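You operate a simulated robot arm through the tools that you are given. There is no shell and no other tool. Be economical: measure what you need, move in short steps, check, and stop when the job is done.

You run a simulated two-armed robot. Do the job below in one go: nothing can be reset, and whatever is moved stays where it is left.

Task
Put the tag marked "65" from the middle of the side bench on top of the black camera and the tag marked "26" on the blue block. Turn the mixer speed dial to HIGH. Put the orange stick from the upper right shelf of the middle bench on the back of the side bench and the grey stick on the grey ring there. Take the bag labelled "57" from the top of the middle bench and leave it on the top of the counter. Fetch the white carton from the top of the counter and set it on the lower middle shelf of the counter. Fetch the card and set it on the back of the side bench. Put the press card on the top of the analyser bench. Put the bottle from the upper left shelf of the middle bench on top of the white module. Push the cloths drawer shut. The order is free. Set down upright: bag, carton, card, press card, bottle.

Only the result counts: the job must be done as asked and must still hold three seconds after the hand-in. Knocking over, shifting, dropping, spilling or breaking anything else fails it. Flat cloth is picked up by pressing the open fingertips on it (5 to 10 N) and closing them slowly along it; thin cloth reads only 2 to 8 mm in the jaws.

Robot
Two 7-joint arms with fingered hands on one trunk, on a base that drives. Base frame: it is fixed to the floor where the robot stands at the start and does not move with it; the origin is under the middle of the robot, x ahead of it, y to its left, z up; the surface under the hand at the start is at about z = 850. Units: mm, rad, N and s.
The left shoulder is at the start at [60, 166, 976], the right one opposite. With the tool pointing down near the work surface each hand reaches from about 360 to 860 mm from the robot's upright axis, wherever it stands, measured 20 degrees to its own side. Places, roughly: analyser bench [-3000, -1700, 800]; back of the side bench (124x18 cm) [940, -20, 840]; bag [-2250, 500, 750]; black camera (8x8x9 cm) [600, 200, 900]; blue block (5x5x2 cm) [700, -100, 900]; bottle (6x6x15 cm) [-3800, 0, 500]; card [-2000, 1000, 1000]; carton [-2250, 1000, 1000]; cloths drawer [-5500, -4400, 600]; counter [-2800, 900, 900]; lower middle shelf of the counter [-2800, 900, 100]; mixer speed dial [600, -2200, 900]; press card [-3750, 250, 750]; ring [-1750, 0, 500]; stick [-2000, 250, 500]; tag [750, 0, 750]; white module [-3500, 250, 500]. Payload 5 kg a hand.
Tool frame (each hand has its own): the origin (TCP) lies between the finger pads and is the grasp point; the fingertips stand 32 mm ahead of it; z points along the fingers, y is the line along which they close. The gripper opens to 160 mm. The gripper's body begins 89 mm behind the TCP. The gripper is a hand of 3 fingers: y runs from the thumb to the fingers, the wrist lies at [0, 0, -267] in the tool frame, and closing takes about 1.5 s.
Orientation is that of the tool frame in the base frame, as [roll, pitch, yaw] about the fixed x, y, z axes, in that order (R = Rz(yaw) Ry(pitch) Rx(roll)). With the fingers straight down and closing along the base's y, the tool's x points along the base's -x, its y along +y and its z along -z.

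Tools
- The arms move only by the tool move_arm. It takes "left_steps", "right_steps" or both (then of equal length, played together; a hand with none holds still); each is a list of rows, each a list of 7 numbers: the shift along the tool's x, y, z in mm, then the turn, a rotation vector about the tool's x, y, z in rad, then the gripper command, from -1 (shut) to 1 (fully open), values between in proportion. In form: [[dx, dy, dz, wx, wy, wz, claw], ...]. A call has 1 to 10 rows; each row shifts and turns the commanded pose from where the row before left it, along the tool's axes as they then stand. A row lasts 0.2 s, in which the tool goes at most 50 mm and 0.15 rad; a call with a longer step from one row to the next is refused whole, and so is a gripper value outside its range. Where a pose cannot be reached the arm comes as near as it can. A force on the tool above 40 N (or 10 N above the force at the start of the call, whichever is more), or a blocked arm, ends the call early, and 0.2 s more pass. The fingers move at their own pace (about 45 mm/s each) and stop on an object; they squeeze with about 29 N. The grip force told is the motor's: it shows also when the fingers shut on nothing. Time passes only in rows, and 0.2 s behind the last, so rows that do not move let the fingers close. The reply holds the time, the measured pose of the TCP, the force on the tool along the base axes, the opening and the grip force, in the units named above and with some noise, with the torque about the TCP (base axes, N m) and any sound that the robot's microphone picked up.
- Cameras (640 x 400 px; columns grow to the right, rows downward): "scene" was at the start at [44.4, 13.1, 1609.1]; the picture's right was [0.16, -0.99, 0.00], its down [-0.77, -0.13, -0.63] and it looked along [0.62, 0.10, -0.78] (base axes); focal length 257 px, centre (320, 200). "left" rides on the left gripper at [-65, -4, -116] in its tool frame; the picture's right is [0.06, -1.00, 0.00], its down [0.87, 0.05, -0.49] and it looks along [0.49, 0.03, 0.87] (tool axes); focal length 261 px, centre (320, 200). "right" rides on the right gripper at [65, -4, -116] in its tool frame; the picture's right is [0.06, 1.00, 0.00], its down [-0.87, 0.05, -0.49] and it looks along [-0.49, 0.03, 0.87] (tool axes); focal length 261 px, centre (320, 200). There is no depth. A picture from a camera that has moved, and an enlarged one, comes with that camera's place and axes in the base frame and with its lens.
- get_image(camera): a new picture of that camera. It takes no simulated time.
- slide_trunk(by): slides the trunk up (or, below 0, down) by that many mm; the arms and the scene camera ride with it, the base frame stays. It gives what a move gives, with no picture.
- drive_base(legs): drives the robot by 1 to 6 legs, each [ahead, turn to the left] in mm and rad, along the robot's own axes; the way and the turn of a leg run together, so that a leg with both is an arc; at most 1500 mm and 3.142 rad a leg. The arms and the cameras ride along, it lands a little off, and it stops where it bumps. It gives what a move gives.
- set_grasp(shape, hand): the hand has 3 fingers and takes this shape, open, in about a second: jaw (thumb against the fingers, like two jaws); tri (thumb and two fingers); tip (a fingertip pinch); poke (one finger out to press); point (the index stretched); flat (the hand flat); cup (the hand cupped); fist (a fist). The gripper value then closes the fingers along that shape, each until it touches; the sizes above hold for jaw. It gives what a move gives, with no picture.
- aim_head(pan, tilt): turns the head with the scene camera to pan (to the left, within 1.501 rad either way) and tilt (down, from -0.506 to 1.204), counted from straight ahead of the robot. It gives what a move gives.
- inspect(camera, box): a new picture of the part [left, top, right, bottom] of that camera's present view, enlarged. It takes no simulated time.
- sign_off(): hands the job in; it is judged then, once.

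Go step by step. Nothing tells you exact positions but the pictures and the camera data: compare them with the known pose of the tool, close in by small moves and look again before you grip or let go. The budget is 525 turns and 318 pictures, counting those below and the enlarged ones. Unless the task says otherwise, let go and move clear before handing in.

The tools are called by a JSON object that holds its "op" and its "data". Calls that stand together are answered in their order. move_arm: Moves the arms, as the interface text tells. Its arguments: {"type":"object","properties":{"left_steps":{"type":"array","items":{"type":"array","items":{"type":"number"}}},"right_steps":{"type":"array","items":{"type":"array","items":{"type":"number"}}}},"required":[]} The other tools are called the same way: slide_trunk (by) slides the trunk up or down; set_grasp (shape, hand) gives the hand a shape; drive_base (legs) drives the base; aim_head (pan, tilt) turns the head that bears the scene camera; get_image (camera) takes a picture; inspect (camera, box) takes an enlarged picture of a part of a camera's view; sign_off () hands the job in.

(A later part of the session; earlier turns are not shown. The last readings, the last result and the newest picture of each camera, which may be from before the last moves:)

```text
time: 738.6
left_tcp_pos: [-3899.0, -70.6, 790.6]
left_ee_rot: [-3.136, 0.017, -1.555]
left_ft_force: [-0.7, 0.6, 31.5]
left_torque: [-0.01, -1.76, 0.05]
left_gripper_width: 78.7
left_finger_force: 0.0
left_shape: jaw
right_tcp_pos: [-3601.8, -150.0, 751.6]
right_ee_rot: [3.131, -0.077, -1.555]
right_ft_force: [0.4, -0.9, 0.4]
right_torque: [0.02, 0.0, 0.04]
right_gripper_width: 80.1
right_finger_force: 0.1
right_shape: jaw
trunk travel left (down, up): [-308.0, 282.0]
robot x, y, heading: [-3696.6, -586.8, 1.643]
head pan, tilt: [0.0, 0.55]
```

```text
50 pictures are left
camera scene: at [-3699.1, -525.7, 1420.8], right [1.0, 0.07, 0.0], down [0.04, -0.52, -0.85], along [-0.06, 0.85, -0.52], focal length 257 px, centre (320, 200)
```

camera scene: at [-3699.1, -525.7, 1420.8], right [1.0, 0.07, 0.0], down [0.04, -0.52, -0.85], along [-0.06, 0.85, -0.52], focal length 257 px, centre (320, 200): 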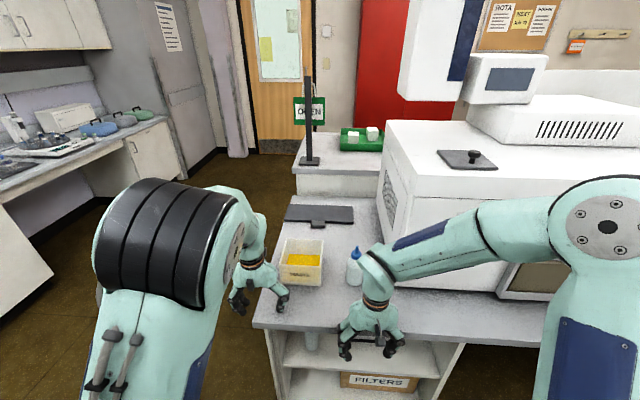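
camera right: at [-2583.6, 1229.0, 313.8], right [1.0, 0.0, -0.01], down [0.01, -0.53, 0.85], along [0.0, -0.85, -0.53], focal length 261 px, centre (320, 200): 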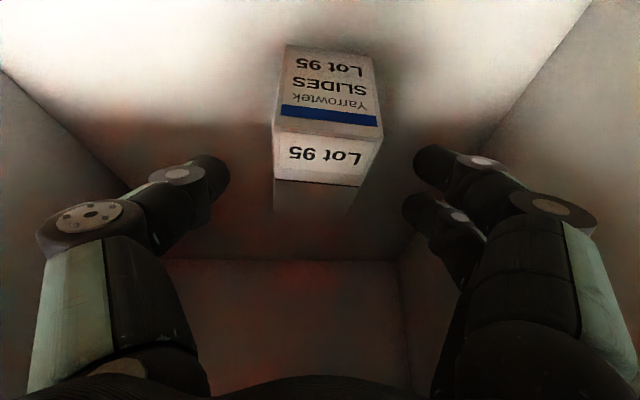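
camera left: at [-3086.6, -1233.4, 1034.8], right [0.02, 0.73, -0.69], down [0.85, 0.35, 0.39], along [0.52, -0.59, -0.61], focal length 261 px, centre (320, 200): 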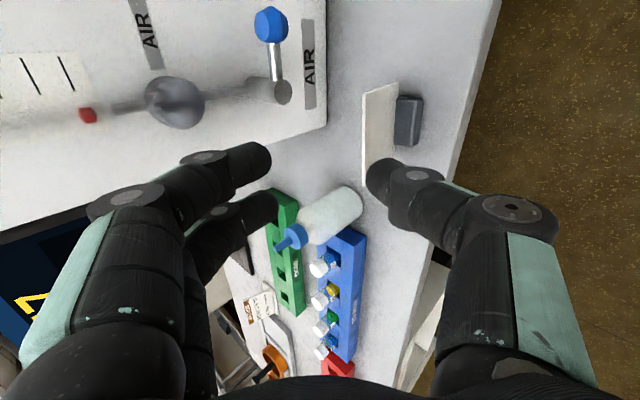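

{"op": "slide_trunk", "data": {"by": 60}}

{"op": "drive_base", "data": {"legs": [[-250, -0.07]]}}

{"op": "slide_trunk", "data": {"by": -250}}

{"op": "get_image", "data": {"camera": "scene"}}

{"op": "inspect", "data": {"camera": "scene", "box": [240, 220, 400, 330]}}

```text
time: 739.6
left_tcp_pos: [-3900.9, -69.3, 848.5]
left_ee_rot: [-3.135, 0.014, -1.558]
left_ft_force: [-0.5, -0.4, -0.3]
left_torque: [0.01, 0.01, -0.01]
left_gripper_width: 79.7
left_finger_force: 0.1
left_shape: jaw
right_tcp_pos: [-3601.3, -149.0, 811.3]
right_ee_rot: [3.131, -0.081, -1.552]
right_ft_force: [-0.6, 0.3, -0.3]
right_torque: [-0.02, 0.0, -0.03]
right_gripper_width: 80.1
right_finger_force: 0.0
right_shape: jaw
trunk travel left (down, up): [-368.0, 222.0]
robot x, y, heading: [-3694.8, -586.5, 1.645]
head pan, tilt: [0.0, 0.55]
```

```text
time: 741.4
left_tcp_pos: [-3850.1, -307.3, 850.7]
left_ee_rot: [-3.135, 0.014, -1.633]
left_ft_force: [0.0, 0.0, 0.1]
left_torque: [0.01, 0.0, 0.03]
left_gripper_width: 80.0
left_finger_force: 0.1
left_shape: jaw
right_tcp_pos: [-3560.4, -408.8, 811.3]
right_ee_rot: [3.129, -0.082, -1.631]
right_ft_force: [0.0, 0.3, -0.1]
right_torque: [-0.01, 0.03, 0.04]
right_gripper_width: 80.4
right_finger_force: 0.0
right_shape: jaw
trunk travel left (down, up): [-368.0, 222.0]
robot x, y, heading: [-3684.4, -836.4, 1.561]
head pan, tilt: [0.0, 0.55]
```

```text
time: 744.0
left_tcp_pos: [-3850.7, -307.1, 599.0]
left_ee_rot: [-3.136, 0.014, -1.633]
left_ft_force: [-0.2, -0.7, 0.2]
left_torque: [0.0, 0.01, 0.01]
left_gripper_width: 80.1
left_finger_force: 0.1
left_shape: jaw
right_tcp_pos: [-3560.6, -408.3, 561.7]
right_ee_rot: [3.132, -0.08, -1.631]
right_ft_force: [-0.5, -0.1, 0.8]
right_torque: [-0.02, 0.0, -0.01]
right_gripper_width: 80.2
right_finger_force: 0.0
right_shape: jaw
trunk travel left (down, up): [-118.0, 472.0]
robot x, y, heading: [-3684.4, -838.8, 1.561]
head pan, tilt: [0.0, 0.55]
```

```text
49 pictures are left
camera scene: at [-3686.5, -774.3, 1230.6], right [1.0, -0.01, 0.0], down [0.0, -0.52, -0.85], along [0.0, 0.85, -0.52], focal length 257 px, centre (320, 200)
```

scene: 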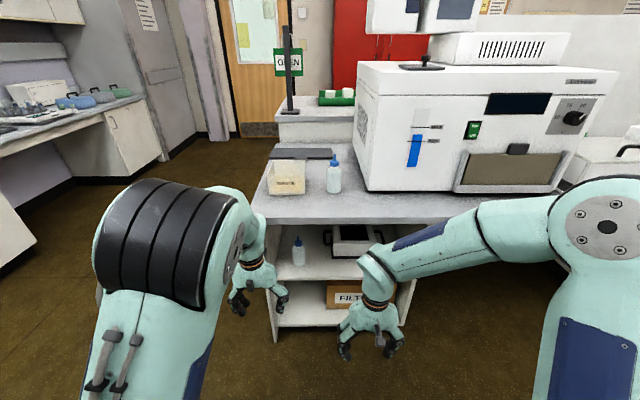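

```text
3.64 times, centred on (320, 275) of scene
camera zoom: at [-3686.5, -774.3, 1230.6], right [1.0, -0.01, 0.0], down [0.0, -0.52, -0.85], along [0.0, 0.85, -0.52], focal length 936 px, centre (320, -73)
```

zoom: 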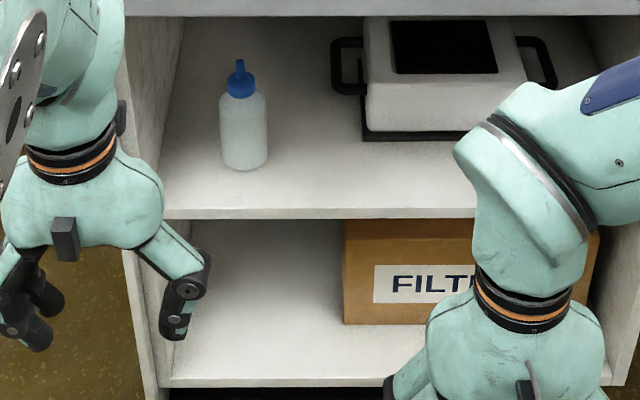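

The bottle stands at about (-3777,45) and the white module's top is near (-3540,140,488). I lower the trunk and tilt the left hand forward.

{"op": "drive_base", "data": {"legs": [[-80, 0]]}}

{"op": "move_arm", "data": {"left_steps": [[-45, 0, 0, 0, 0, 0, 0.1], [-45, 0, 0, 0, 0, 0, 0.1], [-45, 0, 0, 0, 0, 0, 0.1], [-35, 0, 0, 0, -0.1, 0, 0.1], [0, 0, 0, 0, -0.15, 0, 0.1], [0, 0, 0, 0, -0.15, 0, 0.1], [0, 0, 0, 0, -0.15, 0, 0.1], [0, 0, 0, 0, -0.15, 0, 0.1], [0, 0, 0, 0, -0.15, 0, 0.1], [0, 0, 0, 0, -0.15, 0, 0.1]]}}

{"op": "move_arm", "data": {"left_steps": [[0, 0, 0, 0, -0.1, 0, 0.1], [0, 0, 0, 0, -0.1, 0, 0.1], [0, 0, 0, 0, 0, 0, 0.1]]}}

{"op": "get_image", "data": {"camera": "scene"}}

```text
time: 745.0
left_tcp_pos: [-3850.9, -387.3, 598.2]
left_ee_rot: [-3.138, 0.015, -1.636]
left_ft_force: [-0.1, 0.1, -0.7]
left_torque: [0.01, 0.02, -0.02]
left_gripper_width: 79.9
left_finger_force: 0.0
left_shape: jaw
right_tcp_pos: [-3560.8, -489.6, 560.6]
right_ee_rot: [3.129, -0.082, -1.631]
right_ft_force: [0.6, 0.6, -0.5]
right_torque: [-0.02, 0.01, 0.02]
right_gripper_width: 80.4
right_finger_force: 0.1
right_shape: jaw
trunk travel left (down, up): [-118.0, 472.0]
robot x, y, heading: [-3686.4, -916.7, 1.565]
head pan, tilt: [0.0, 0.55]
```

```text
time: 747.2
left_tcp_pos: [-3841.1, -217.7, 601.2]
left_ee_rot: [-3.131, 1.013, -1.623]
left_ft_force: [-0.1, 0.2, 0.2]
left_torque: [-0.01, -0.01, 0.0]
left_gripper_width: 87.3
left_finger_force: 0.1
left_shape: jaw
right_tcp_pos: [-3561.0, -488.6, 560.7]
right_ee_rot: [3.13, -0.079, -1.63]
right_ft_force: [-0.6, 0.4, 0.6]
right_torque: [0.04, 0.01, 0.01]
right_gripper_width: 80.5
right_finger_force: 0.0
right_shape: jaw
trunk travel left (down, up): [-118.0, 472.0]
robot x, y, heading: [-3687.2, -916.6, 1.558]
head pan, tilt: [0.0, 0.55]
```

```text
time: 748.0
left_tcp_pos: [-3840.4, -218.1, 601.7]
left_ee_rot: [-3.122, 1.215, -1.616]
left_ft_force: [0.5, 0.1, 0.2]
left_torque: [0.02, -0.01, -0.01]
left_gripper_width: 87.3
left_finger_force: 0.0
left_shape: jaw
right_tcp_pos: [-3560.3, -489.7, 560.3]
right_ee_rot: [3.131, -0.08, -1.63]
right_ft_force: [-0.4, -0.1, -0.2]
right_torque: [-0.01, 0.02, 0.0]
right_gripper_width: 80.2
right_finger_force: 0.1
right_shape: jaw
trunk travel left (down, up): [-118.0, 472.0]
robot x, y, heading: [-3686.2, -917.2, 1.56]
head pan, tilt: [0.0, 0.55]
```

```text
47 pictures are left
camera scene: at [-3687.0, -854.6, 1230.6], right [1.0, -0.01, 0.0], down [0.0, -0.52, -0.85], along [0.01, 0.85, -0.52], focal length 257 px, centre (320, 200)
```

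scene: 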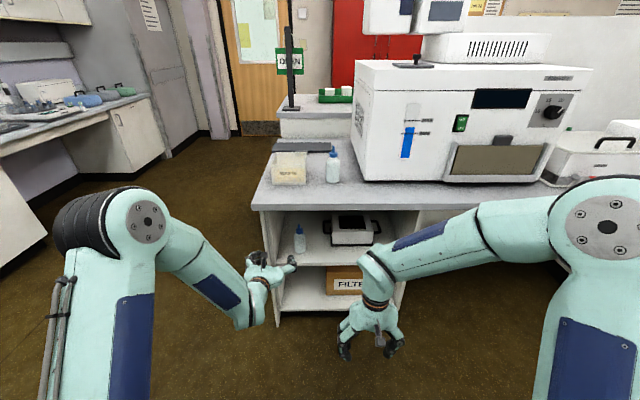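

{"op": "slide_trunk", "data": {"by": -118}}

{"op": "move_arm", "data": {"left_steps": [[9, -31.4, 5.5, 0, 0, 0, 0.25], [9, -31.4, 5.5, 0, 0, 0, 0.25], [0, 0, 0, 0, 0, 0, 0.25]]}}

{"op": "get_image", "data": {"camera": "left"}}

```text
time: 749.5
left_tcp_pos: [-3840.0, -217.6, 484.1]
left_ee_rot: [-3.125, 1.215, -1.617]
left_ft_force: [-0.9, -0.1, 0.0]
left_torque: [0.01, 0.01, 0.0]
left_gripper_width: 87.5
left_finger_force: 0.0
left_shape: jaw
right_tcp_pos: [-3560.4, -487.4, 443.0]
right_ee_rot: [3.132, -0.081, -1.632]
right_ft_force: [0.2, 0.3, 0.2]
right_torque: [0.02, -0.02, 0.0]
right_gripper_width: 80.4
right_finger_force: 0.1
right_shape: jaw
trunk travel left (down, up): [0.0, 590.0]
robot x, y, heading: [-3689.4, -916.2, 1.566]
head pan, tilt: [0.0, 0.55]
```

```text
time: 750.3
left_tcp_pos: [-3777.2, -217.3, 462.2]
left_ee_rot: [-3.125, 1.214, -1.62]
left_ft_force: [-0.3, 0.2, -0.3]
left_torque: [0.04, 0.0, 0.01]
left_gripper_width: 99.7
left_finger_force: 0.0
left_shape: jaw
right_tcp_pos: [-3560.3, -489.3, 443.4]
right_ee_rot: [3.131, -0.081, -1.63]
right_ft_force: [-0.2, 0.0, -0.3]
right_torque: [-0.01, 0.01, 0.02]
right_gripper_width: 80.1
right_finger_force: 0.2
right_shape: jaw
trunk travel left (down, up): [0.0, 590.0]
robot x, y, heading: [-3686.8, -916.2, 1.567]
head pan, tilt: [0.0, 0.55]
```

```text
46 pictures are left
camera left: at [-3779.3, -303.3, 563.3], right [0.99, -0.08, -0.05], down [-0.1, -0.76, -0.64], along [0.01, 0.65, -0.76], focal length 261 px, centre (320, 200)
```

left: 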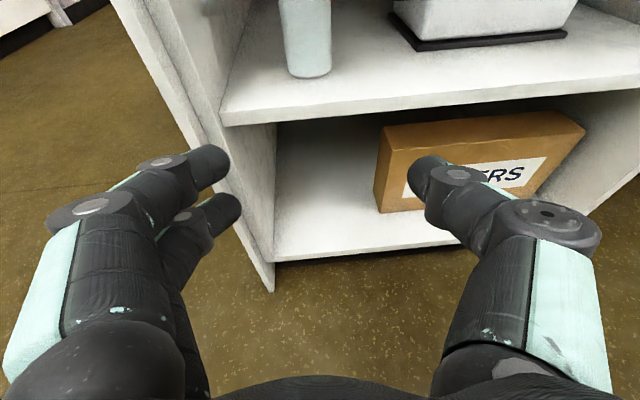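

{"op": "drive_base", "data": {"legs": [[170, 0]]}}

{"op": "get_image", "data": {"camera": "left"}}

```text
time: 751.8
left_tcp_pos: [-3775.8, -43.8, 462.6]
left_ee_rot: [-3.125, 1.215, -1.619]
left_ft_force: [0.3, -0.3, -0.9]
left_torque: [0.0, 0.0, -0.01]
left_gripper_width: 99.2
left_finger_force: 0.1
left_shape: jaw
right_tcp_pos: [-3558.5, -314.5, 443.0]
right_ee_rot: [3.131, -0.079, -1.63]
right_ft_force: [-0.7, -0.5, 0.1]
right_torque: [0.01, -0.01, 0.0]
right_gripper_width: 80.4
right_finger_force: 0.0
right_shape: jaw
trunk travel left (down, up): [0.0, 590.0]
robot x, y, heading: [-3684.3, -740.6, 1.566]
head pan, tilt: [0.0, 0.55]
```

```text
45 pictures are left
camera left: at [-3778.3, -130.1, 563.4], right [0.99, -0.09, -0.05], down [-0.1, -0.76, -0.64], along [0.01, 0.65, -0.76], focal length 261 px, centre (320, 200)
```

left: 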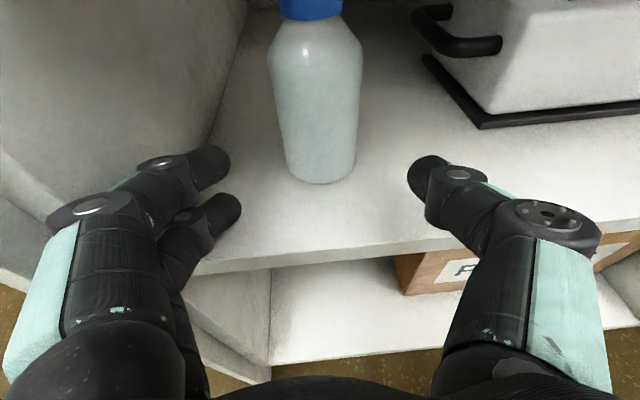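

{"op": "drive_base", "data": {"legs": [[78, 0]]}}

{"op": "move_arm", "data": {"left_steps": [[0, 0, 0, 0, 0, 0, 0], [0, 0, 0, 0, 0, 0, -0.3], [0, 0, 0, 0, 0, 0, -0.5], [0, 0, 0, 0, 0, 0, -0.5], [0, 0, 0, 0, 0, 0, -0.5]]}}

{"op": "get_image", "data": {"camera": "left"}}

```text
time: 752.8
left_tcp_pos: [-3774.9, 35.8, 462.4]
left_ee_rot: [-3.124, 1.216, -1.62]
left_ft_force: [0.1, -0.4, 0.2]
left_torque: [0.01, 0.0, 0.01]
left_gripper_width: 99.7
left_finger_force: 0.1
left_shape: jaw
right_tcp_pos: [-3558.2, -236.6, 444.0]
right_ee_rot: [3.131, -0.08, -1.632]
right_ft_force: [0.6, -0.7, -0.1]
right_torque: [0.0, -0.01, 0.05]
right_gripper_width: 80.3
right_finger_force: 0.1
right_shape: jaw
trunk travel left (down, up): [0.0, 590.0]
robot x, y, heading: [-3684.7, -659.8, 1.559]
head pan, tilt: [0.0, 0.55]
```

```text
time: 754.0
left_tcp_pos: [-3773.0, 35.1, 462.6]
left_ee_rot: [-3.125, 1.216, -1.622]
left_ft_force: [1.0, 0.4, 0.4]
left_torque: [-0.01, 0.02, -0.01]
left_gripper_width: 41.4
left_finger_force: 0.0
left_shape: jaw
right_tcp_pos: [-3557.8, -237.5, 443.3]
right_ee_rot: [3.13, -0.08, -1.632]
right_ft_force: [-0.6, 0.0, 0.0]
right_torque: [-0.01, 0.01, -0.02]
right_gripper_width: 80.1
right_finger_force: 0.0
right_shape: jaw
trunk travel left (down, up): [0.0, 590.0]
robot x, y, heading: [-3685.2, -662.9, 1.563]
head pan, tilt: [0.0, 0.55]
```

```text
44 pictures are left
camera left: at [-3776.6, -50.6, 563.4], right [0.99, -0.09, -0.05], down [-0.1, -0.76, -0.64], along [0.02, 0.65, -0.76], focal length 261 px, centre (320, 200)
```

left: 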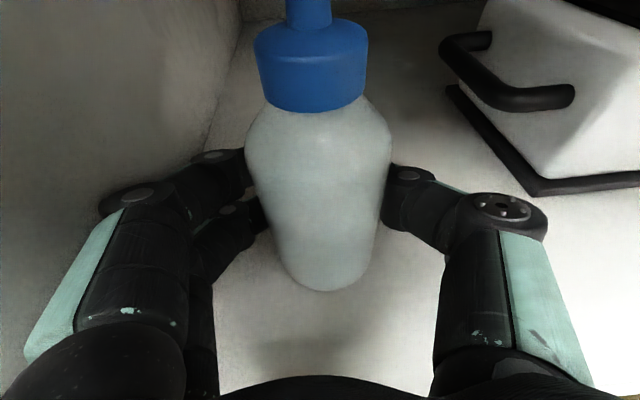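

{"op": "move_arm", "data": {"left_steps": [[0, 0, 0, 0, 0, 0, 0], [0, 0, 0, 0, 0, 0, 0.2], [0, 0, 0, 0, 0, 0, 0.2], [0, 0, 0, 0, 0, 0, 0.2]]}}

{"op": "drive_base", "data": {"legs": [[-16, 0]]}}

{"op": "move_arm", "data": {"left_steps": [[0, 0, 0, 0, 0, 0, 0], [0, 0, 0, 0, 0, 0, -0.3], [0, 0, 0, 0, 0, 0, -0.6], [0, 0, 0, 0, 0, 0, -1], [0, 0, 0, 0, 0, 0, -1], [0, 0, 0, 0, 0, 0, -1], [0, 0, 0, 0, 0, 0, -1]]}}

{"op": "get_image", "data": {"camera": "left"}}

```text
time: 755.0
left_tcp_pos: [-3773.3, 36.2, 461.4]
left_ee_rot: [-3.126, 1.215, -1.618]
left_ft_force: [-0.1, -0.1, -0.8]
left_torque: [0.03, 0.02, 0.0]
left_gripper_width: 95.5
left_finger_force: 0.0
left_shape: jaw
right_tcp_pos: [-3558.5, -236.7, 443.8]
right_ee_rot: [3.131, -0.081, -1.632]
right_ft_force: [0.0, -0.1, -0.4]
right_torque: [-0.02, -0.03, -0.03]
right_gripper_width: 80.3
right_finger_force: 0.2
right_shape: jaw
trunk travel left (down, up): [0.0, 590.0]
robot x, y, heading: [-3682.9, -660.9, 1.565]
head pan, tilt: [0.0, 0.55]
```

```text
time: 755.8
left_tcp_pos: [-3774.5, 19.0, 463.1]
left_ee_rot: [-3.126, 1.215, -1.621]
left_ft_force: [0.4, -0.2, 0.1]
left_torque: [0.02, 0.0, 0.01]
left_gripper_width: 95.6
left_finger_force: 0.0
left_shape: jaw
right_tcp_pos: [-3557.6, -252.0, 443.7]
right_ee_rot: [3.131, -0.081, -1.632]
right_ft_force: [0.4, -0.1, -0.3]
right_torque: [0.0, -0.04, 0.02]
right_gripper_width: 80.2
right_finger_force: 0.1
right_shape: jaw
trunk travel left (down, up): [0.0, 590.0]
robot x, y, heading: [-3687.8, -680.3, 1.566]
head pan, tilt: [0.0, 0.55]
```

```text
time: 757.4
left_tcp_pos: [-3774.1, 19.4, 462.1]
left_ee_rot: [-3.126, 1.214, -1.621]
left_ft_force: [-0.4, 0.7, 0.5]
left_torque: [-0.04, -0.02, -0.01]
left_gripper_width: 46.3
left_finger_force: 28.9
left_shape: jaw
right_tcp_pos: [-3559.0, -253.6, 444.2]
right_ee_rot: [3.133, -0.081, -1.631]
right_ft_force: [0.7, -0.1, 0.2]
right_torque: [-0.01, 0.03, -0.03]
right_gripper_width: 80.1
right_finger_force: 0.1
right_shape: jaw
trunk travel left (down, up): [0.0, 590.0]
robot x, y, heading: [-3684.6, -675.9, 1.561]
head pan, tilt: [0.0, 0.55]
```

```text
43 pictures are left
camera left: at [-3777.1, -66.2, 563.2], right [0.99, -0.09, -0.05], down [-0.1, -0.76, -0.64], along [0.02, 0.65, -0.76], focal length 261 px, centre (320, 200)
```

left: 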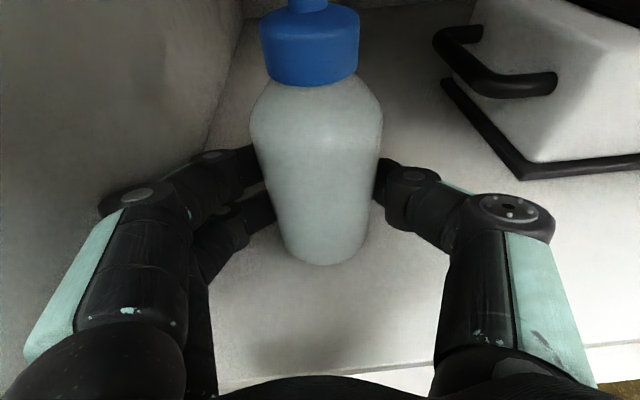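

The bottle is gripped. I lift it, back out, shift the base to the right, and come in over the module.

{"op": "slide_trunk", "data": {"by": 92}}

{"op": "drive_base", "data": {"legs": [[-165, 0], [0, -1.561], [236, 0], [0, 1.571]]}}

{"op": "get_image", "data": {"camera": "left"}}

{"op": "get_image", "data": {"camera": "scene"}}

```text
time: 758.7
left_tcp_pos: [-3774.1, 19.7, 553.6]
left_ee_rot: [-3.125, 1.212, -1.619]
left_ft_force: [-0.9, 0.3, -3.0]
left_torque: [-0.04, 0.01, 0.04]
left_gripper_width: 46.1
left_finger_force: 29.1
left_shape: jaw
right_tcp_pos: [-3557.7, -251.4, 535.8]
right_ee_rot: [3.131, -0.079, -1.631]
right_ft_force: [-0.1, 0.6, 0.4]
right_torque: [-0.02, -0.04, -0.01]
right_gripper_width: 80.2
right_finger_force: 0.1
right_shape: jaw
trunk travel left (down, up): [-92.0, 498.0]
robot x, y, heading: [-3683.9, -677.4, 1.562]
head pan, tilt: [0.0, 0.55]
```

```text
time: 769.2
left_tcp_pos: [-3565.1, -138.5, 552.8]
left_ee_rot: [-3.124, 1.213, -1.593]
left_ft_force: [-0.5, 0.1, -4.0]
left_torque: [-0.01, -0.03, 0.01]
left_gripper_width: 46.1
left_finger_force: 29.0
left_shape: jaw
right_tcp_pos: [-3341.1, -405.6, 535.2]
right_ee_rot: [3.131, -0.079, -1.603]
right_ft_force: [-0.4, 0.1, 0.7]
right_torque: [0.01, 0.0, 0.0]
right_gripper_width: 80.3
right_finger_force: 0.0
right_shape: jaw
trunk travel left (down, up): [-92.0, 498.0]
robot x, y, heading: [-3456.4, -834.9, 1.589]
head pan, tilt: [0.0, 0.55]
```

```text
42 pictures are left
camera left: at [-3565.4, -224.7, 655.1], right [1.0, -0.06, -0.05], down [-0.08, -0.76, -0.64], along [0.0, 0.65, -0.76], focal length 261 px, centre (320, 200)
```

left: 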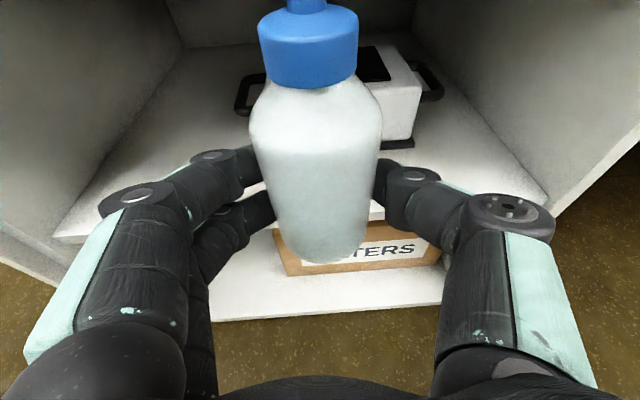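

```text
41 pictures are left
camera scene: at [-3458.6, -773.3, 1205.0], right [1.0, 0.02, 0.0], down [0.01, -0.52, -0.85], along [-0.02, 0.85, -0.52], focal length 257 px, centre (320, 200)
```

scene: 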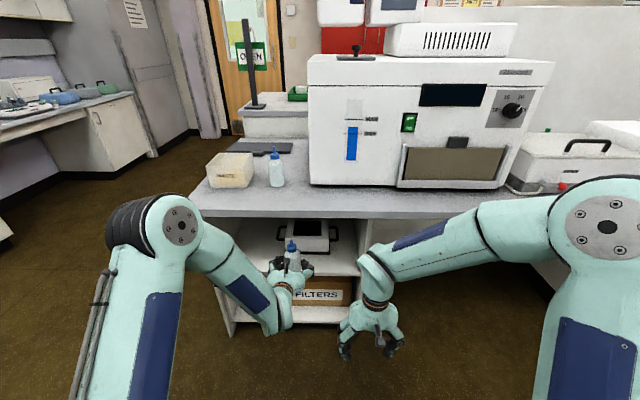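

{"op": "slide_trunk", "data": {"by": 10}}

{"op": "drive_base", "data": {"legs": [[0, -0.043], [190, 0]]}}

{"op": "get_image", "data": {"camera": "left"}}

{"op": "inspect", "data": {"camera": "scene", "box": [220, 190, 380, 320]}}

```text
time: 769.8
left_tcp_pos: [-3565.1, -139.5, 562.1]
left_ee_rot: [-3.126, 1.214, -1.592]
left_ft_force: [0.0, -0.3, -3.7]
left_torque: [-0.04, 0.01, -0.02]
left_gripper_width: 46.2
left_finger_force: 28.9
left_shape: jaw
right_tcp_pos: [-3341.9, -404.3, 544.2]
right_ee_rot: [3.131, -0.08, -1.606]
right_ft_force: [-0.1, 0.8, 0.6]
right_torque: [0.01, -0.05, 0.02]
right_gripper_width: 80.2
right_finger_force: 0.1
right_shape: jaw
trunk travel left (down, up): [-102.0, 488.0]
robot x, y, heading: [-3457.7, -834.7, 1.59]
head pan, tilt: [0.0, 0.55]
```

```text
time: 771.7
left_tcp_pos: [-3530.5, 55.8, 562.2]
left_ee_rot: [-3.126, 1.213, -1.636]
left_ft_force: [-0.8, -0.7, -2.8]
left_torque: [-0.03, -0.01, -0.01]
left_gripper_width: 46.3
left_finger_force: 28.5
left_shape: jaw
right_tcp_pos: [-3318.8, -219.2, 544.6]
right_ee_rot: [3.13, -0.079, -1.648]
right_ft_force: [0.0, -0.1, -0.3]
right_torque: [-0.02, 0.0, -0.02]
right_gripper_width: 80.1
right_finger_force: 0.0
right_shape: jaw
trunk travel left (down, up): [-102.0, 488.0]
robot x, y, heading: [-3456.2, -643.7, 1.546]
head pan, tilt: [0.0, 0.55]
```

```text
40 pictures are left
camera left: at [-3535.2, -30.9, 665.1], right [0.99, -0.1, -0.05], down [-0.11, -0.76, -0.64], along [0.03, 0.64, -0.76], focal length 261 px, centre (320, 200)
```

left: 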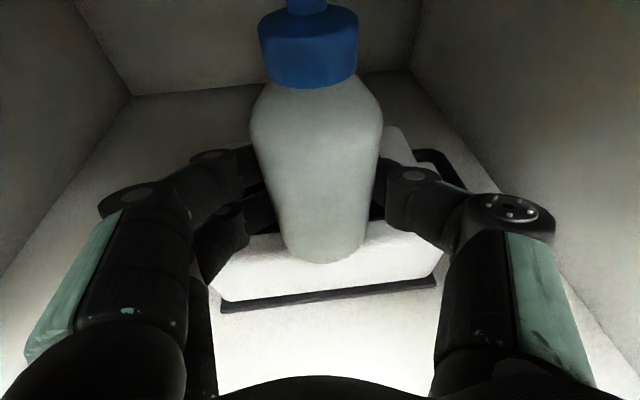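

```text
3.08 times, centred on (300, 255) of scene
camera zoom: at [-3451.7, -583.6, 1215.0], right [1.0, -0.02, 0.0], down [-0.01, -0.52, -0.85], along [0.02, 0.85, -0.52], focal length 792 px, centre (382, 31)
```

zoom: 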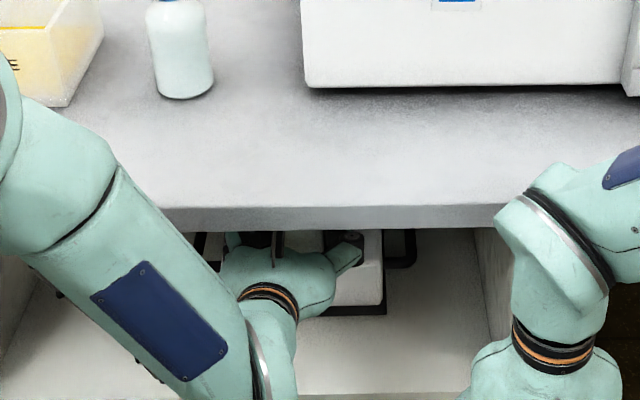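

{"op": "drive_base", "data": {"legs": [[62, 0]]}}

{"op": "slide_trunk", "data": {"by": -12}}

{"op": "get_image", "data": {"camera": "left"}}

```text
time: 772.7
left_tcp_pos: [-3529.0, 109.3, 560.8]
left_ee_rot: [-3.131, 1.205, -1.645]
left_ft_force: [-0.7, 0.0, -2.3]
left_torque: [-0.03, 0.01, -0.04]
left_gripper_width: 46.0
left_finger_force: 29.1
left_shape: jaw
right_tcp_pos: [-3317.7, -160.9, 546.8]
right_ee_rot: [3.131, -0.077, -1.646]
right_ft_force: [-1.3, -0.6, 0.3]
right_torque: [-0.03, 0.03, 0.03]
right_gripper_width: 80.3
right_finger_force: 0.1
right_shape: jaw
trunk travel left (down, up): [-102.0, 488.0]
robot x, y, heading: [-3452.1, -583.7, 1.555]
head pan, tilt: [0.0, 0.55]
```

```text
time: 773.3
left_tcp_pos: [-3527.8, 107.8, 551.7]
left_ee_rot: [-3.133, 1.208, -1.65]
left_ft_force: [2.3, 2.5, 4.9]
left_torque: [0.03, -0.04, 0.0]
left_gripper_width: 46.3
left_finger_force: 28.9
left_shape: jaw
right_tcp_pos: [-3318.6, -162.3, 535.6]
right_ee_rot: [3.131, -0.077, -1.646]
right_ft_force: [-0.2, -0.4, 0.3]
right_torque: [0.0, 0.01, 0.04]
right_gripper_width: 80.1
right_finger_force: 0.1
right_shape: jaw
trunk travel left (down, up): [-90.0, 500.0]
robot x, y, heading: [-3456.0, -583.7, 1.546]
head pan, tilt: [0.0, 0.55]
```

```text
38 pictures are left
camera left: at [-3532.1, 23.4, 652.8], right [0.99, -0.11, -0.06], down [-0.12, -0.76, -0.64], along [0.03, 0.64, -0.77], focal length 261 px, centre (320, 200)
```

left: 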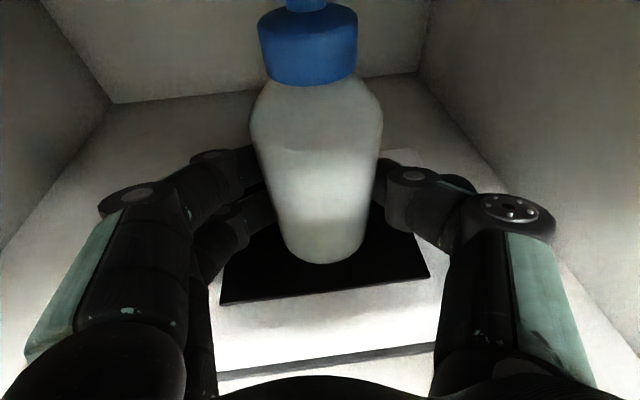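

{"op": "slide_trunk", "data": {"by": -4}}

```text
time: 773.8
left_tcp_pos: [-3529.5, 108.6, 549.6]
left_ee_rot: [-3.136, 1.213, -1.65]
left_ft_force: [3.6, 0.2, 23.8]
left_torque: [0.35, -0.13, -0.06]
left_gripper_width: 46.4
left_finger_force: 29.4
left_shape: jaw
right_tcp_pos: [-3319.4, -161.3, 532.3]
right_ee_rot: [3.13, -0.075, -1.644]
right_ft_force: [0.5, -0.2, 0.2]
right_torque: [-0.01, -0.02, -0.02]
right_gripper_width: 80.3
right_finger_force: 0.1
right_shape: jaw
trunk travel left (down, up): [-86.0, 504.0]
robot x, y, heading: [-3449.4, -581.8, 1.555]
head pan, tilt: [0.0, 0.55]
```

{"op": "slide_trunk", "data": {"by": 2}}

{"op": "move_arm", "data": {"left_steps": [[0, 0, 0, 0, 0, 0, -0.4], [0, 0, 0, 0, 0, 0, -0.3], [0, 0, 0, 0, 0, 0, -0.2], [0, 0, 0, 0, 0, 0, -0.1], [0, 0, 0, 0, 0, 0, 0], [0, 0, 0, 0, 0, 0, 0.15], [0, 0, 0, 0, 0, 0, 0.2]]}}

{"op": "get_image", "data": {"camera": "left"}}

```text
time: 774.3
left_tcp_pos: [-3528.0, 108.7, 550.3]
left_ee_rot: [-3.135, 1.211, -1.65]
left_ft_force: [4.5, 2.4, 27.1]
left_torque: [0.43, -0.15, -0.1]
left_gripper_width: 46.5
left_finger_force: 29.5
left_shape: jaw
right_tcp_pos: [-3317.1, -162.9, 532.9]
right_ee_rot: [3.131, -0.078, -1.644]
right_ft_force: [-0.1, 0.3, -0.5]
right_torque: [0.05, -0.01, 0.03]
right_gripper_width: 80.2
right_finger_force: 0.1
right_shape: jaw
trunk travel left (down, up): [-88.0, 502.0]
robot x, y, heading: [-3450.7, -584.0, 1.556]
head pan, tilt: [0.0, 0.55]
```

```text
time: 775.9
left_tcp_pos: [-3528.6, 108.3, 547.4]
left_ee_rot: [-3.13, 1.205, -1.646]
left_ft_force: [1.2, -0.5, -1.0]
left_torque: [0.0, 0.0, -0.02]
left_gripper_width: 95.4
left_finger_force: 0.1
left_shape: jaw
right_tcp_pos: [-3317.6, -163.3, 532.6]
right_ee_rot: [3.134, -0.079, -1.643]
right_ft_force: [0.3, -0.1, 0.1]
right_torque: [0.0, -0.02, 0.01]
right_gripper_width: 80.2
right_finger_force: 0.1
right_shape: jaw
trunk travel left (down, up): [-88.0, 502.0]
robot x, y, heading: [-3448.9, -586.2, 1.549]
head pan, tilt: [0.0, 0.55]
```

```text
37 pictures are left
camera left: at [-3533.2, 23.3, 649.6], right [0.99, -0.11, -0.05], down [-0.12, -0.76, -0.64], along [0.03, 0.64, -0.77], focal length 261 px, centre (320, 200)
```

left: 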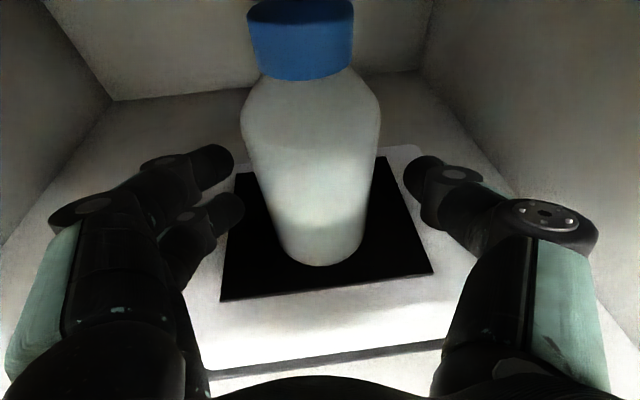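

The bottle stands on the module. I back out and head for the cloths drawer.

{"op": "drive_base", "data": {"legs": [[-255, 0]]}}

{"op": "inspect", "data": {"camera": "scene", "box": [220, 190, 380, 320]}}

{"op": "slide_trunk", "data": {"by": 400}}

{"op": "move_arm", "data": {"left_steps": [[0, 0, 0, 0, 0.15, 0, 0], [0, 0, 0, 0, 0.15, 0, 0], [0, 0, 0, 0, 0.15, 0, 0], [0, 0, 0, 0, 0.15, 0, 0], [0, 0, 0, 0, 0.15, 0, 0], [0, 0, 0, 0, 0.15, 0, 0], [0, 0, 0, 0, 0.15, 0, 0], [0, 0, 0, 0, 0.15, 0, 0], [30, 0, -30, 0, 0, 0, 0], [30, 0, -30, 0, 0, 0, 0]]}}

{"op": "drive_base", "data": {"legs": [[0, 1.571]]}}

{"op": "aim_head", "data": {"pan": 0.6, "tilt": 0.35}}

{"op": "get_image", "data": {"camera": "scene"}}

```text
time: 777.8
left_tcp_pos: [-3532.4, -141.4, 544.7]
left_ee_rot: [-3.131, 1.201, -1.649]
left_ft_force: [-0.7, -0.2, 0.0]
left_torque: [0.0, -0.02, 0.04]
left_gripper_width: 95.4
left_finger_force: 0.2
left_shape: jaw
right_tcp_pos: [-3322.7, -411.0, 532.0]
right_ee_rot: [3.132, -0.08, -1.648]
right_ft_force: [0.1, 0.0, 1.1]
right_torque: [-0.03, 0.0, -0.01]
right_gripper_width: 80.3
right_finger_force: 0.1
right_shape: jaw
trunk travel left (down, up): [-88.0, 502.0]
robot x, y, heading: [-3456.2, -834.8, 1.546]
head pan, tilt: [0.0, 0.55]
```

```text
3.08 times, centred on (300, 255) of scene
camera zoom: at [-3455.6, -774.5, 1201.0], right [1.0, -0.02, 0.0], down [-0.01, -0.52, -0.85], along [0.02, 0.85, -0.52], focal length 792 px, centre (382, 31)
```

zoom: 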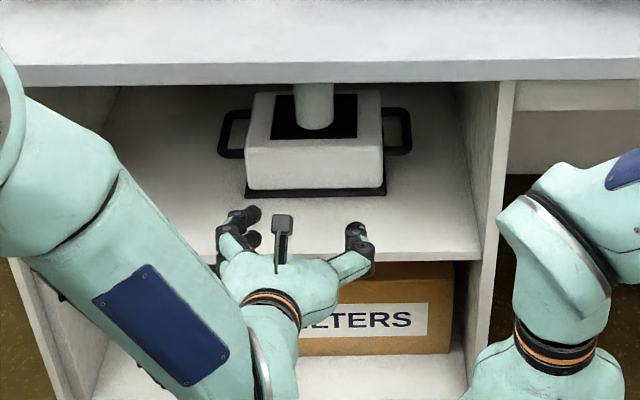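

```text
time: 779.7
left_tcp_pos: [-3534.8, -151.4, 725.3]
left_ee_rot: [-3.105, 1.157, -1.616]
left_ft_force: [0.9, -5.4, -4.8]
left_torque: [-0.19, -0.31, 0.32]
left_gripper_width: 94.9
left_finger_force: 0.0
left_shape: jaw
right_tcp_pos: [-3322.4, -412.4, 727.0]
right_ee_rot: [3.132, -0.08, -1.651]
right_ft_force: [0.1, 0.3, 0.7]
right_torque: [-0.02, 0.02, 0.01]
right_gripper_width: 80.7
right_finger_force: 0.2
right_shape: jaw
trunk travel left (down, up): [-283.0, 307.0]
robot x, y, heading: [-3453.0, -833.3, 1.551]
head pan, tilt: [0.0, 0.55]
stopped: the force on the tool passed its limit at 60 N (the readings are from after the stop); the commanded pose is now the measured one
```

```text
time: 781.1
left_tcp_pos: [-3487.2, -140.4, 703.6]
left_ee_rot: [3.067, 0.396, -1.838]
left_ft_force: [7.0, -18.0, -8.1]
left_torque: [0.2, -0.25, 0.83]
left_gripper_width: 74.8
left_finger_force: 0.0
left_shape: jaw
right_tcp_pos: [-3321.6, -412.3, 726.1]
right_ee_rot: [3.13, -0.081, -1.652]
right_ft_force: [0.3, -1.2, -0.5]
right_torque: [0.03, -0.02, -0.01]
right_gripper_width: 80.3
right_finger_force: 0.1
right_shape: jaw
trunk travel left (down, up): [-283.0, 307.0]
robot x, y, heading: [-3459.2, -833.3, 1.547]
head pan, tilt: [0.0, 0.55]
stopped in row 6 (left hand): the force on the tool passed its limit at 69 N (the readings are from after the stop); the commanded pose is now the measured one
```

```text
time: 785.5
left_tcp_pos: [-4154.4, -880.8, 705.4]
left_ee_rot: [3.061, 0.402, -0.254]
left_ft_force: [0.7, -0.6, 0.3]
left_torque: [0.01, 0.04, 0.01]
left_gripper_width: 79.7
left_finger_force: 0.1
left_shape: jaw
right_tcp_pos: [-3882.3, -705.7, 725.9]
right_ee_rot: [3.131, -0.081, -0.065]
right_ft_force: [-0.3, 0.5, -0.6]
right_torque: [0.02, -0.01, 0.01]
right_gripper_width: 80.1
right_finger_force: 0.1
right_shape: jaw
trunk travel left (down, up): [-283.0, 307.0]
robot x, y, heading: [-3453.2, -835.3, 3.134]
head pan, tilt: [0.0, 0.55]
```

```text
time: 786.5
left_tcp_pos: [-4154.7, -880.2, 706.0]
left_ee_rot: [3.062, 0.405, -0.253]
left_ft_force: [-0.8, -0.3, 0.3]
left_torque: [-0.01, 0.03, 0.0]
left_gripper_width: 79.4
left_finger_force: 0.1
left_shape: jaw
right_tcp_pos: [-3882.8, -705.7, 727.1]
right_ee_rot: [3.13, -0.08, -0.065]
right_ft_force: [-0.6, 0.5, -0.3]
right_torque: [0.0, 0.0, 0.01]
right_gripper_width: 80.3
right_finger_force: 0.0
right_shape: jaw
trunk travel left (down, up): [-283.0, 307.0]
robot x, y, heading: [-3457.3, -834.9, 3.137]
head pan, tilt: [0.6, 0.351]
```

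```text
35 pictures are left
camera scene: at [-3504.3, -886.7, 1413.8], right [-0.56, 0.83, 0.0], down [0.29, 0.19, -0.94], along [-0.78, -0.52, -0.34], focal length 257 px, centre (320, 200)
```

scene: 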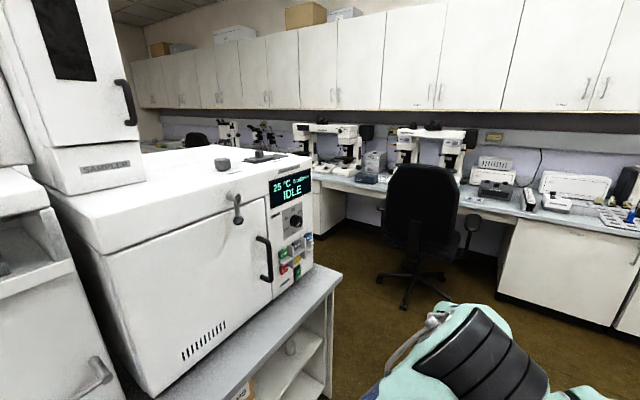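

{"op": "slide_trunk", "data": {"by": 283}}

{"op": "move_arm", "data": {"left_steps": [[0, 0, 0, 0, 0.135, 0, 0], [0, 0, 0, 0, 0.135, 0, 0], [0, 0, 0, 0, 0.135, 0, 0], [40, 10, -25, 0, 0, 0, 0], [40, 10, -25, 0, 0, 0, 0], [40, 10, -25, 0, 0, 0, 0], [40, 10, -10, 0, 0, 0, 0], [40, 10, 0, 0, 0, 0, 0]]}}

{"op": "drive_base", "data": {"legs": [[1100, 0]]}}

{"op": "aim_head", "data": {"pan": 1.2, "tilt": 0.35}}

{"op": "get_image", "data": {"camera": "scene"}}

```text
time: 789.4
left_tcp_pos: [-4155.2, -880.2, 989.3]
left_ee_rot: [3.061, 0.404, -0.253]
left_ft_force: [0.5, 1.0, 0.1]
left_torque: [0.01, 0.0, 0.03]
left_gripper_width: 79.7
left_finger_force: 0.0
left_shape: jaw
right_tcp_pos: [-3881.6, -707.4, 1009.1]
right_ee_rot: [3.131, -0.08, -0.065]
right_ft_force: [0.0, 1.6, 0.4]
right_torque: [0.01, 0.04, 0.0]
right_gripper_width: 80.4
right_finger_force: 0.0
right_shape: jaw
trunk travel left (down, up): [-566.0, 24.0]
robot x, y, heading: [-3458.0, -838.0, 3.134]
head pan, tilt: [0.6, 0.351]
```

```text
time: 791.2
left_tcp_pos: [-3968.7, -966.5, 1079.2]
left_ee_rot: [3.068, 0.001, -0.221]
left_ft_force: [0.5, -0.6, 0.5]
left_torque: [0.02, -0.02, -0.02]
left_gripper_width: 79.5
left_finger_force: 0.0
left_shape: jaw
right_tcp_pos: [-3882.4, -708.3, 1009.8]
right_ee_rot: [3.129, -0.081, -0.065]
right_ft_force: [0.6, 0.5, 0.0]
right_torque: [0.03, 0.02, -0.05]
right_gripper_width: 80.3
right_finger_force: 0.1
right_shape: jaw
trunk travel left (down, up): [-566.0, 24.0]
robot x, y, heading: [-3457.5, -833.4, 3.135]
head pan, tilt: [0.6, 0.351]
```

```text
time: 796.9
left_tcp_pos: [-5080.3, -962.4, 1078.8]
left_ee_rot: [3.068, -0.001, -0.218]
left_ft_force: [0.6, -0.1, 0.3]
left_torque: [0.01, -0.03, 0.02]
left_gripper_width: 79.8
left_finger_force: 0.0
left_shape: jaw
right_tcp_pos: [-4994.4, -702.6, 1007.9]
right_ee_rot: [3.131, -0.08, -0.061]
right_ft_force: [-0.6, -0.4, -0.3]
right_torque: [0.02, -0.03, -0.01]
right_gripper_width: 80.3
right_finger_force: 0.1
right_shape: jaw
trunk travel left (down, up): [-566.0, 24.0]
robot x, y, heading: [-4571.0, -828.2, 3.136]
head pan, tilt: [0.6, 0.351]
```

```text
time: 797.9
left_tcp_pos: [-5080.6, -962.6, 1079.5]
left_ee_rot: [3.069, -0.001, -0.217]
left_ft_force: [-0.2, -0.2, 0.2]
left_torque: [0.02, -0.01, -0.03]
left_gripper_width: 80.0
left_finger_force: 0.1
left_shape: jaw
right_tcp_pos: [-4994.6, -703.4, 1008.6]
right_ee_rot: [3.131, -0.08, -0.06]
right_ft_force: [-0.2, 0.3, -0.4]
right_torque: [-0.02, -0.05, 0.02]
right_gripper_width: 80.1
right_finger_force: 0.0
right_shape: jaw
trunk travel left (down, up): [-566.0, 24.0]
robot x, y, heading: [-4568.4, -827.9, 3.139]
head pan, tilt: [1.201, 0.351]
```

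```text
34 pictures are left
camera scene: at [-4572.2, -915.7, 1696.8], right [-0.93, 0.37, 0.0], down [0.13, 0.32, -0.94], along [-0.34, -0.87, -0.34], focal length 257 px, centre (320, 200)
```

scene: 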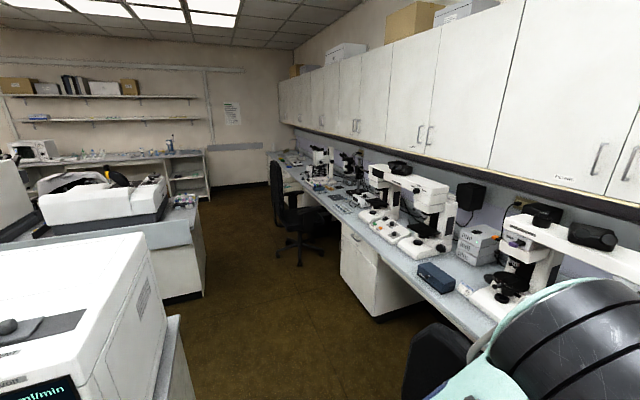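

{"op": "drive_base", "data": {"legs": [[90, 0], [0, 1.571], [1400, 0], [1400, 0], [600, 0]]}}

{"op": "aim_head", "data": {"pan": -0.9, "tilt": 0.5}}

{"op": "get_image", "data": {"camera": "scene"}}

```text
time: 800.0
left_tcp_pos: [-5152.0, -1032.0, 1084.1]
left_ee_rot: [3.072, 0.026, -0.079]
left_ft_force: [-3.7, 8.3, 11.5]
left_torque: [-0.31, -0.01, -0.1]
left_gripper_width: 74.1
left_finger_force: 0.1
left_shape: jaw
right_tcp_pos: [-5097.6, -770.3, 1009.8]
right_ee_rot: [3.13, -0.081, 0.095]
right_ft_force: [0.5, -0.5, 0.5]
right_torque: [0.03, 0.01, 0.04]
right_gripper_width: 80.3
right_finger_force: 0.1
right_shape: jaw
trunk travel left (down, up): [-566.0, 24.0]
robot x, y, heading: [-4657.9, -831.9, -2.998]
head pan, tilt: [1.201, 0.351]
stopped in leg 2: the force on the tool passed its limit at 47 N (the readings are from after the stop); the commanded pose is now the measured one
```

```text
time: 802.0
left_tcp_pos: [-5151.1, -1033.2, 1083.8]
left_ee_rot: [3.067, 0.023, -0.076]
left_ft_force: [-8.0, 9.5, 20.1]
left_torque: [-0.67, 0.06, -0.35]
left_gripper_width: 73.8
left_finger_force: 0.0
left_shape: jaw
right_tcp_pos: [-5099.1, -768.6, 1008.8]
right_ee_rot: [3.131, -0.08, 0.095]
right_ft_force: [-0.2, 1.2, -0.1]
right_torque: [0.03, 0.01, 0.02]
right_gripper_width: 80.2
right_finger_force: 0.2
right_shape: jaw
trunk travel left (down, up): [-566.0, 24.0]
robot x, y, heading: [-4658.1, -826.5, -2.994]
head pan, tilt: [-0.901, 0.499]
```

```text
33 pictures are left
camera scene: at [-4695.0, -760.0, 1683.1], right [0.68, 0.73, 0.0], down [0.35, -0.33, -0.88], along [-0.64, 0.6, -0.48], focal length 257 px, centre (320, 200)
```

scene: 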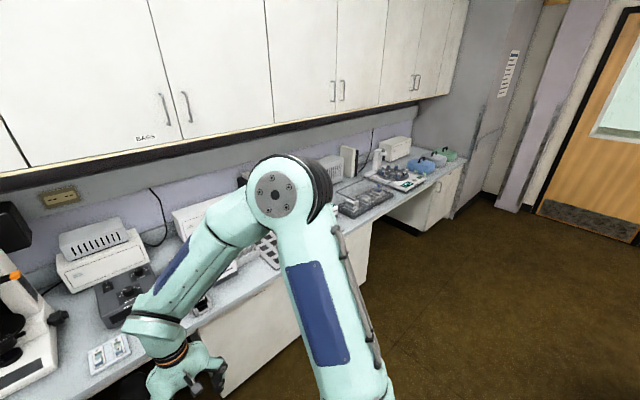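

The left hand touched the chair's back. I turn back, raise and tuck the hand, and retreat a bit before turning.

{"op": "drive_base", "data": {"legs": [[0, -0.13], [-120, 0]]}}

{"op": "move_arm", "data": {"left_steps": [[20, 0, -44, 0, 0, 0, 0], [20, 0, -44, 0, 0, 0, 0], [30, 0, -38, 0, 0, 0, 0], [30, 0, -38, 0, 0, 0, 0]]}}

{"op": "aim_head", "data": {"pan": 0.4, "tilt": 0.7}}

{"op": "get_image", "data": {"camera": "scene"}}

```text
time: 803.8
left_tcp_pos: [-5050.0, -965.9, 1084.2]
left_ee_rot: [3.069, 0.022, -0.21]
left_ft_force: [0.5, 0.7, 0.0]
left_torque: [-0.01, 0.07, -0.04]
left_gripper_width: 79.7
left_finger_force: 0.1
left_shape: jaw
right_tcp_pos: [-4964.2, -710.8, 1009.3]
right_ee_rot: [3.131, -0.079, -0.039]
right_ft_force: [0.5, 0.3, -0.7]
right_torque: [-0.03, 0.07, 0.03]
right_gripper_width: 80.1
right_finger_force: 0.1
right_shape: jaw
trunk travel left (down, up): [-566.0, 24.0]
robot x, y, heading: [-4535.6, -824.6, -3.127]
head pan, tilt: [-0.901, 0.499]
```

```text
time: 804.8
left_tcp_pos: [-4947.9, -976.6, 1242.3]
left_ee_rot: [3.071, 0.02, -0.207]
left_ft_force: [0.4, 0.3, 0.2]
left_torque: [0.03, 0.01, -0.03]
left_gripper_width: 79.8
left_finger_force: 0.0
left_shape: jaw
right_tcp_pos: [-4965.0, -712.2, 1009.6]
right_ee_rot: [3.134, -0.08, -0.036]
right_ft_force: [-1.1, 0.6, -0.3]
right_torque: [0.04, -0.02, 0.01]
right_gripper_width: 80.1
right_finger_force: 0.2
right_shape: jaw
trunk travel left (down, up): [-566.0, 24.0]
robot x, y, heading: [-4536.7, -826.3, -3.126]
head pan, tilt: [-0.901, 0.499]
```

```text
time: 806.3
left_tcp_pos: [-4947.1, -975.1, 1241.7]
left_ee_rot: [3.07, 0.021, -0.209]
left_ft_force: [0.1, 0.0, 0.7]
left_torque: [0.02, 0.02, 0.01]
left_gripper_width: 79.8
left_finger_force: 0.0
left_shape: jaw
right_tcp_pos: [-4963.6, -711.1, 1009.0]
right_ee_rot: [3.131, -0.08, -0.038]
right_ft_force: [-0.2, 0.9, -0.4]
right_torque: [-0.03, 0.0, -0.03]
right_gripper_width: 80.3
right_finger_force: 0.1
right_shape: jaw
trunk travel left (down, up): [-566.0, 24.0]
robot x, y, heading: [-4537.1, -829.7, -3.123]
head pan, tilt: [0.4, 0.7]
```

```text
32 pictures are left
camera scene: at [-4584.3, -860.2, 1665.4], right [-0.41, 0.91, 0.0], down [0.59, 0.26, -0.77], along [-0.7, -0.31, -0.64], focal length 257 px, centre (320, 200)
```

scene: 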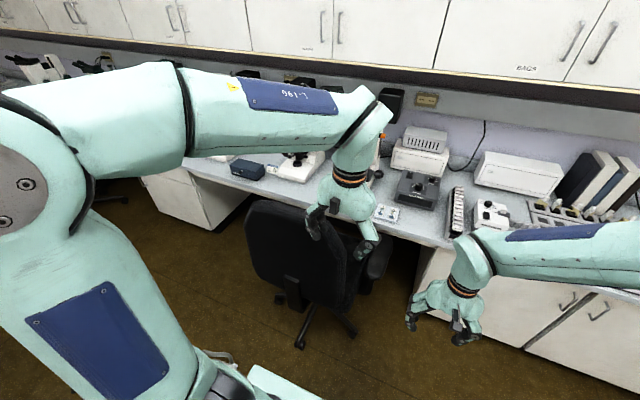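

The gap past the chair is too narrow for the arms, so I take the long way: east, then south along the wall side, then west to the drawer.

{"op": "drive_base", "data": {"legs": [[0, -1.58], [0, -1.58], [1430, 0], [1430, 0], [1430, 0], [0, -1.571]]}}

{"op": "drive_base", "data": {"legs": [[1300, 0], [1300, 0], [1250, 0], [0, -0.9]]}}

{"op": "aim_head", "data": {"pan": -0.5, "tilt": 0.35}}

{"op": "get_image", "data": {"camera": "scene"}}

```text
time: 838.9
left_tcp_pos: [-56.9, -1244.4, 1242.8]
left_ee_rot: [3.071, 0.021, 1.35]
left_ft_force: [0.1, 0.3, -1.2]
left_torque: [-0.02, -0.03, 0.01]
left_gripper_width: 79.7
left_finger_force: 0.0
left_shape: jaw
right_tcp_pos: [-320.6, -1259.5, 1008.8]
right_ee_rot: [3.132, -0.08, 1.521]
right_ft_force: [0.3, -0.3, -0.3]
right_torque: [-0.03, -0.04, 0.0]
right_gripper_width: 80.1
right_finger_force: 0.0
right_shape: jaw
trunk travel left (down, up): [-566.0, 24.0]
robot x, y, heading: [-199.7, -832.5, -1.566]
head pan, tilt: [0.4, 0.7]
```

```text
time: 859.9
left_tcp_pos: [-416.0, -5063.1, 1242.3]
left_ee_rot: [3.07, 0.02, 0.435]
left_ft_force: [0.0, 0.8, 0.9]
left_torque: [-0.03, -0.02, 0.04]
left_gripper_width: 79.9
left_finger_force: 0.0
left_shape: jaw
right_tcp_pos: [-588.8, -4863.4, 1009.1]
right_ee_rot: [3.131, -0.08, 0.606]
right_ft_force: [-0.4, -0.3, -0.1]
right_torque: [0.0, -0.03, -0.01]
right_gripper_width: 80.3
right_finger_force: 0.0
right_shape: jaw
trunk travel left (down, up): [-566.0, 24.0]
robot x, y, heading: [-178.4, -4697.4, -2.475]
head pan, tilt: [0.4, 0.7]
```

```text
time: 861.1
left_tcp_pos: [-415.6, -5063.9, 1241.4]
left_ee_rot: [3.07, 0.021, 0.434]
left_ft_force: [0.3, 0.5, -0.1]
left_torque: [-0.02, 0.01, 0.01]
left_gripper_width: 79.8
left_finger_force: 0.1
left_shape: jaw
right_tcp_pos: [-589.2, -4864.3, 1008.7]
right_ee_rot: [3.13, -0.08, 0.605]
right_ft_force: [0.1, -1.1, 0.4]
right_torque: [0.0, 0.02, 0.04]
right_gripper_width: 80.0
right_finger_force: 0.1
right_shape: jaw
trunk travel left (down, up): [-566.0, 24.0]
robot x, y, heading: [-179.0, -4699.7, -2.477]
head pan, tilt: [-0.499, 0.351]
```

```text
31 pictures are left
camera scene: at [-244.5, -4695.5, 1696.8], right [-0.16, 0.99, 0.0], down [0.34, 0.06, -0.94], along [-0.93, -0.15, -0.34], focal length 257 px, centre (320, 200)
```

scene: 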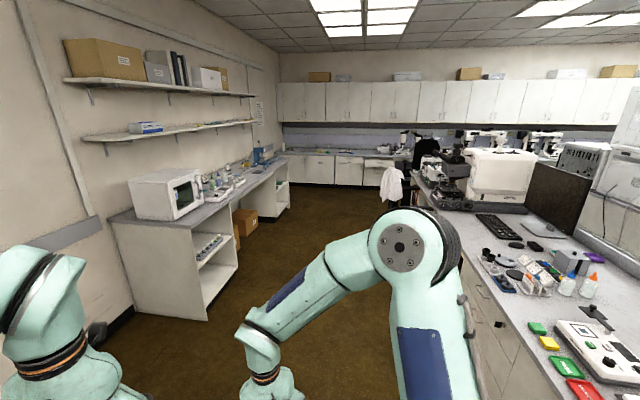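

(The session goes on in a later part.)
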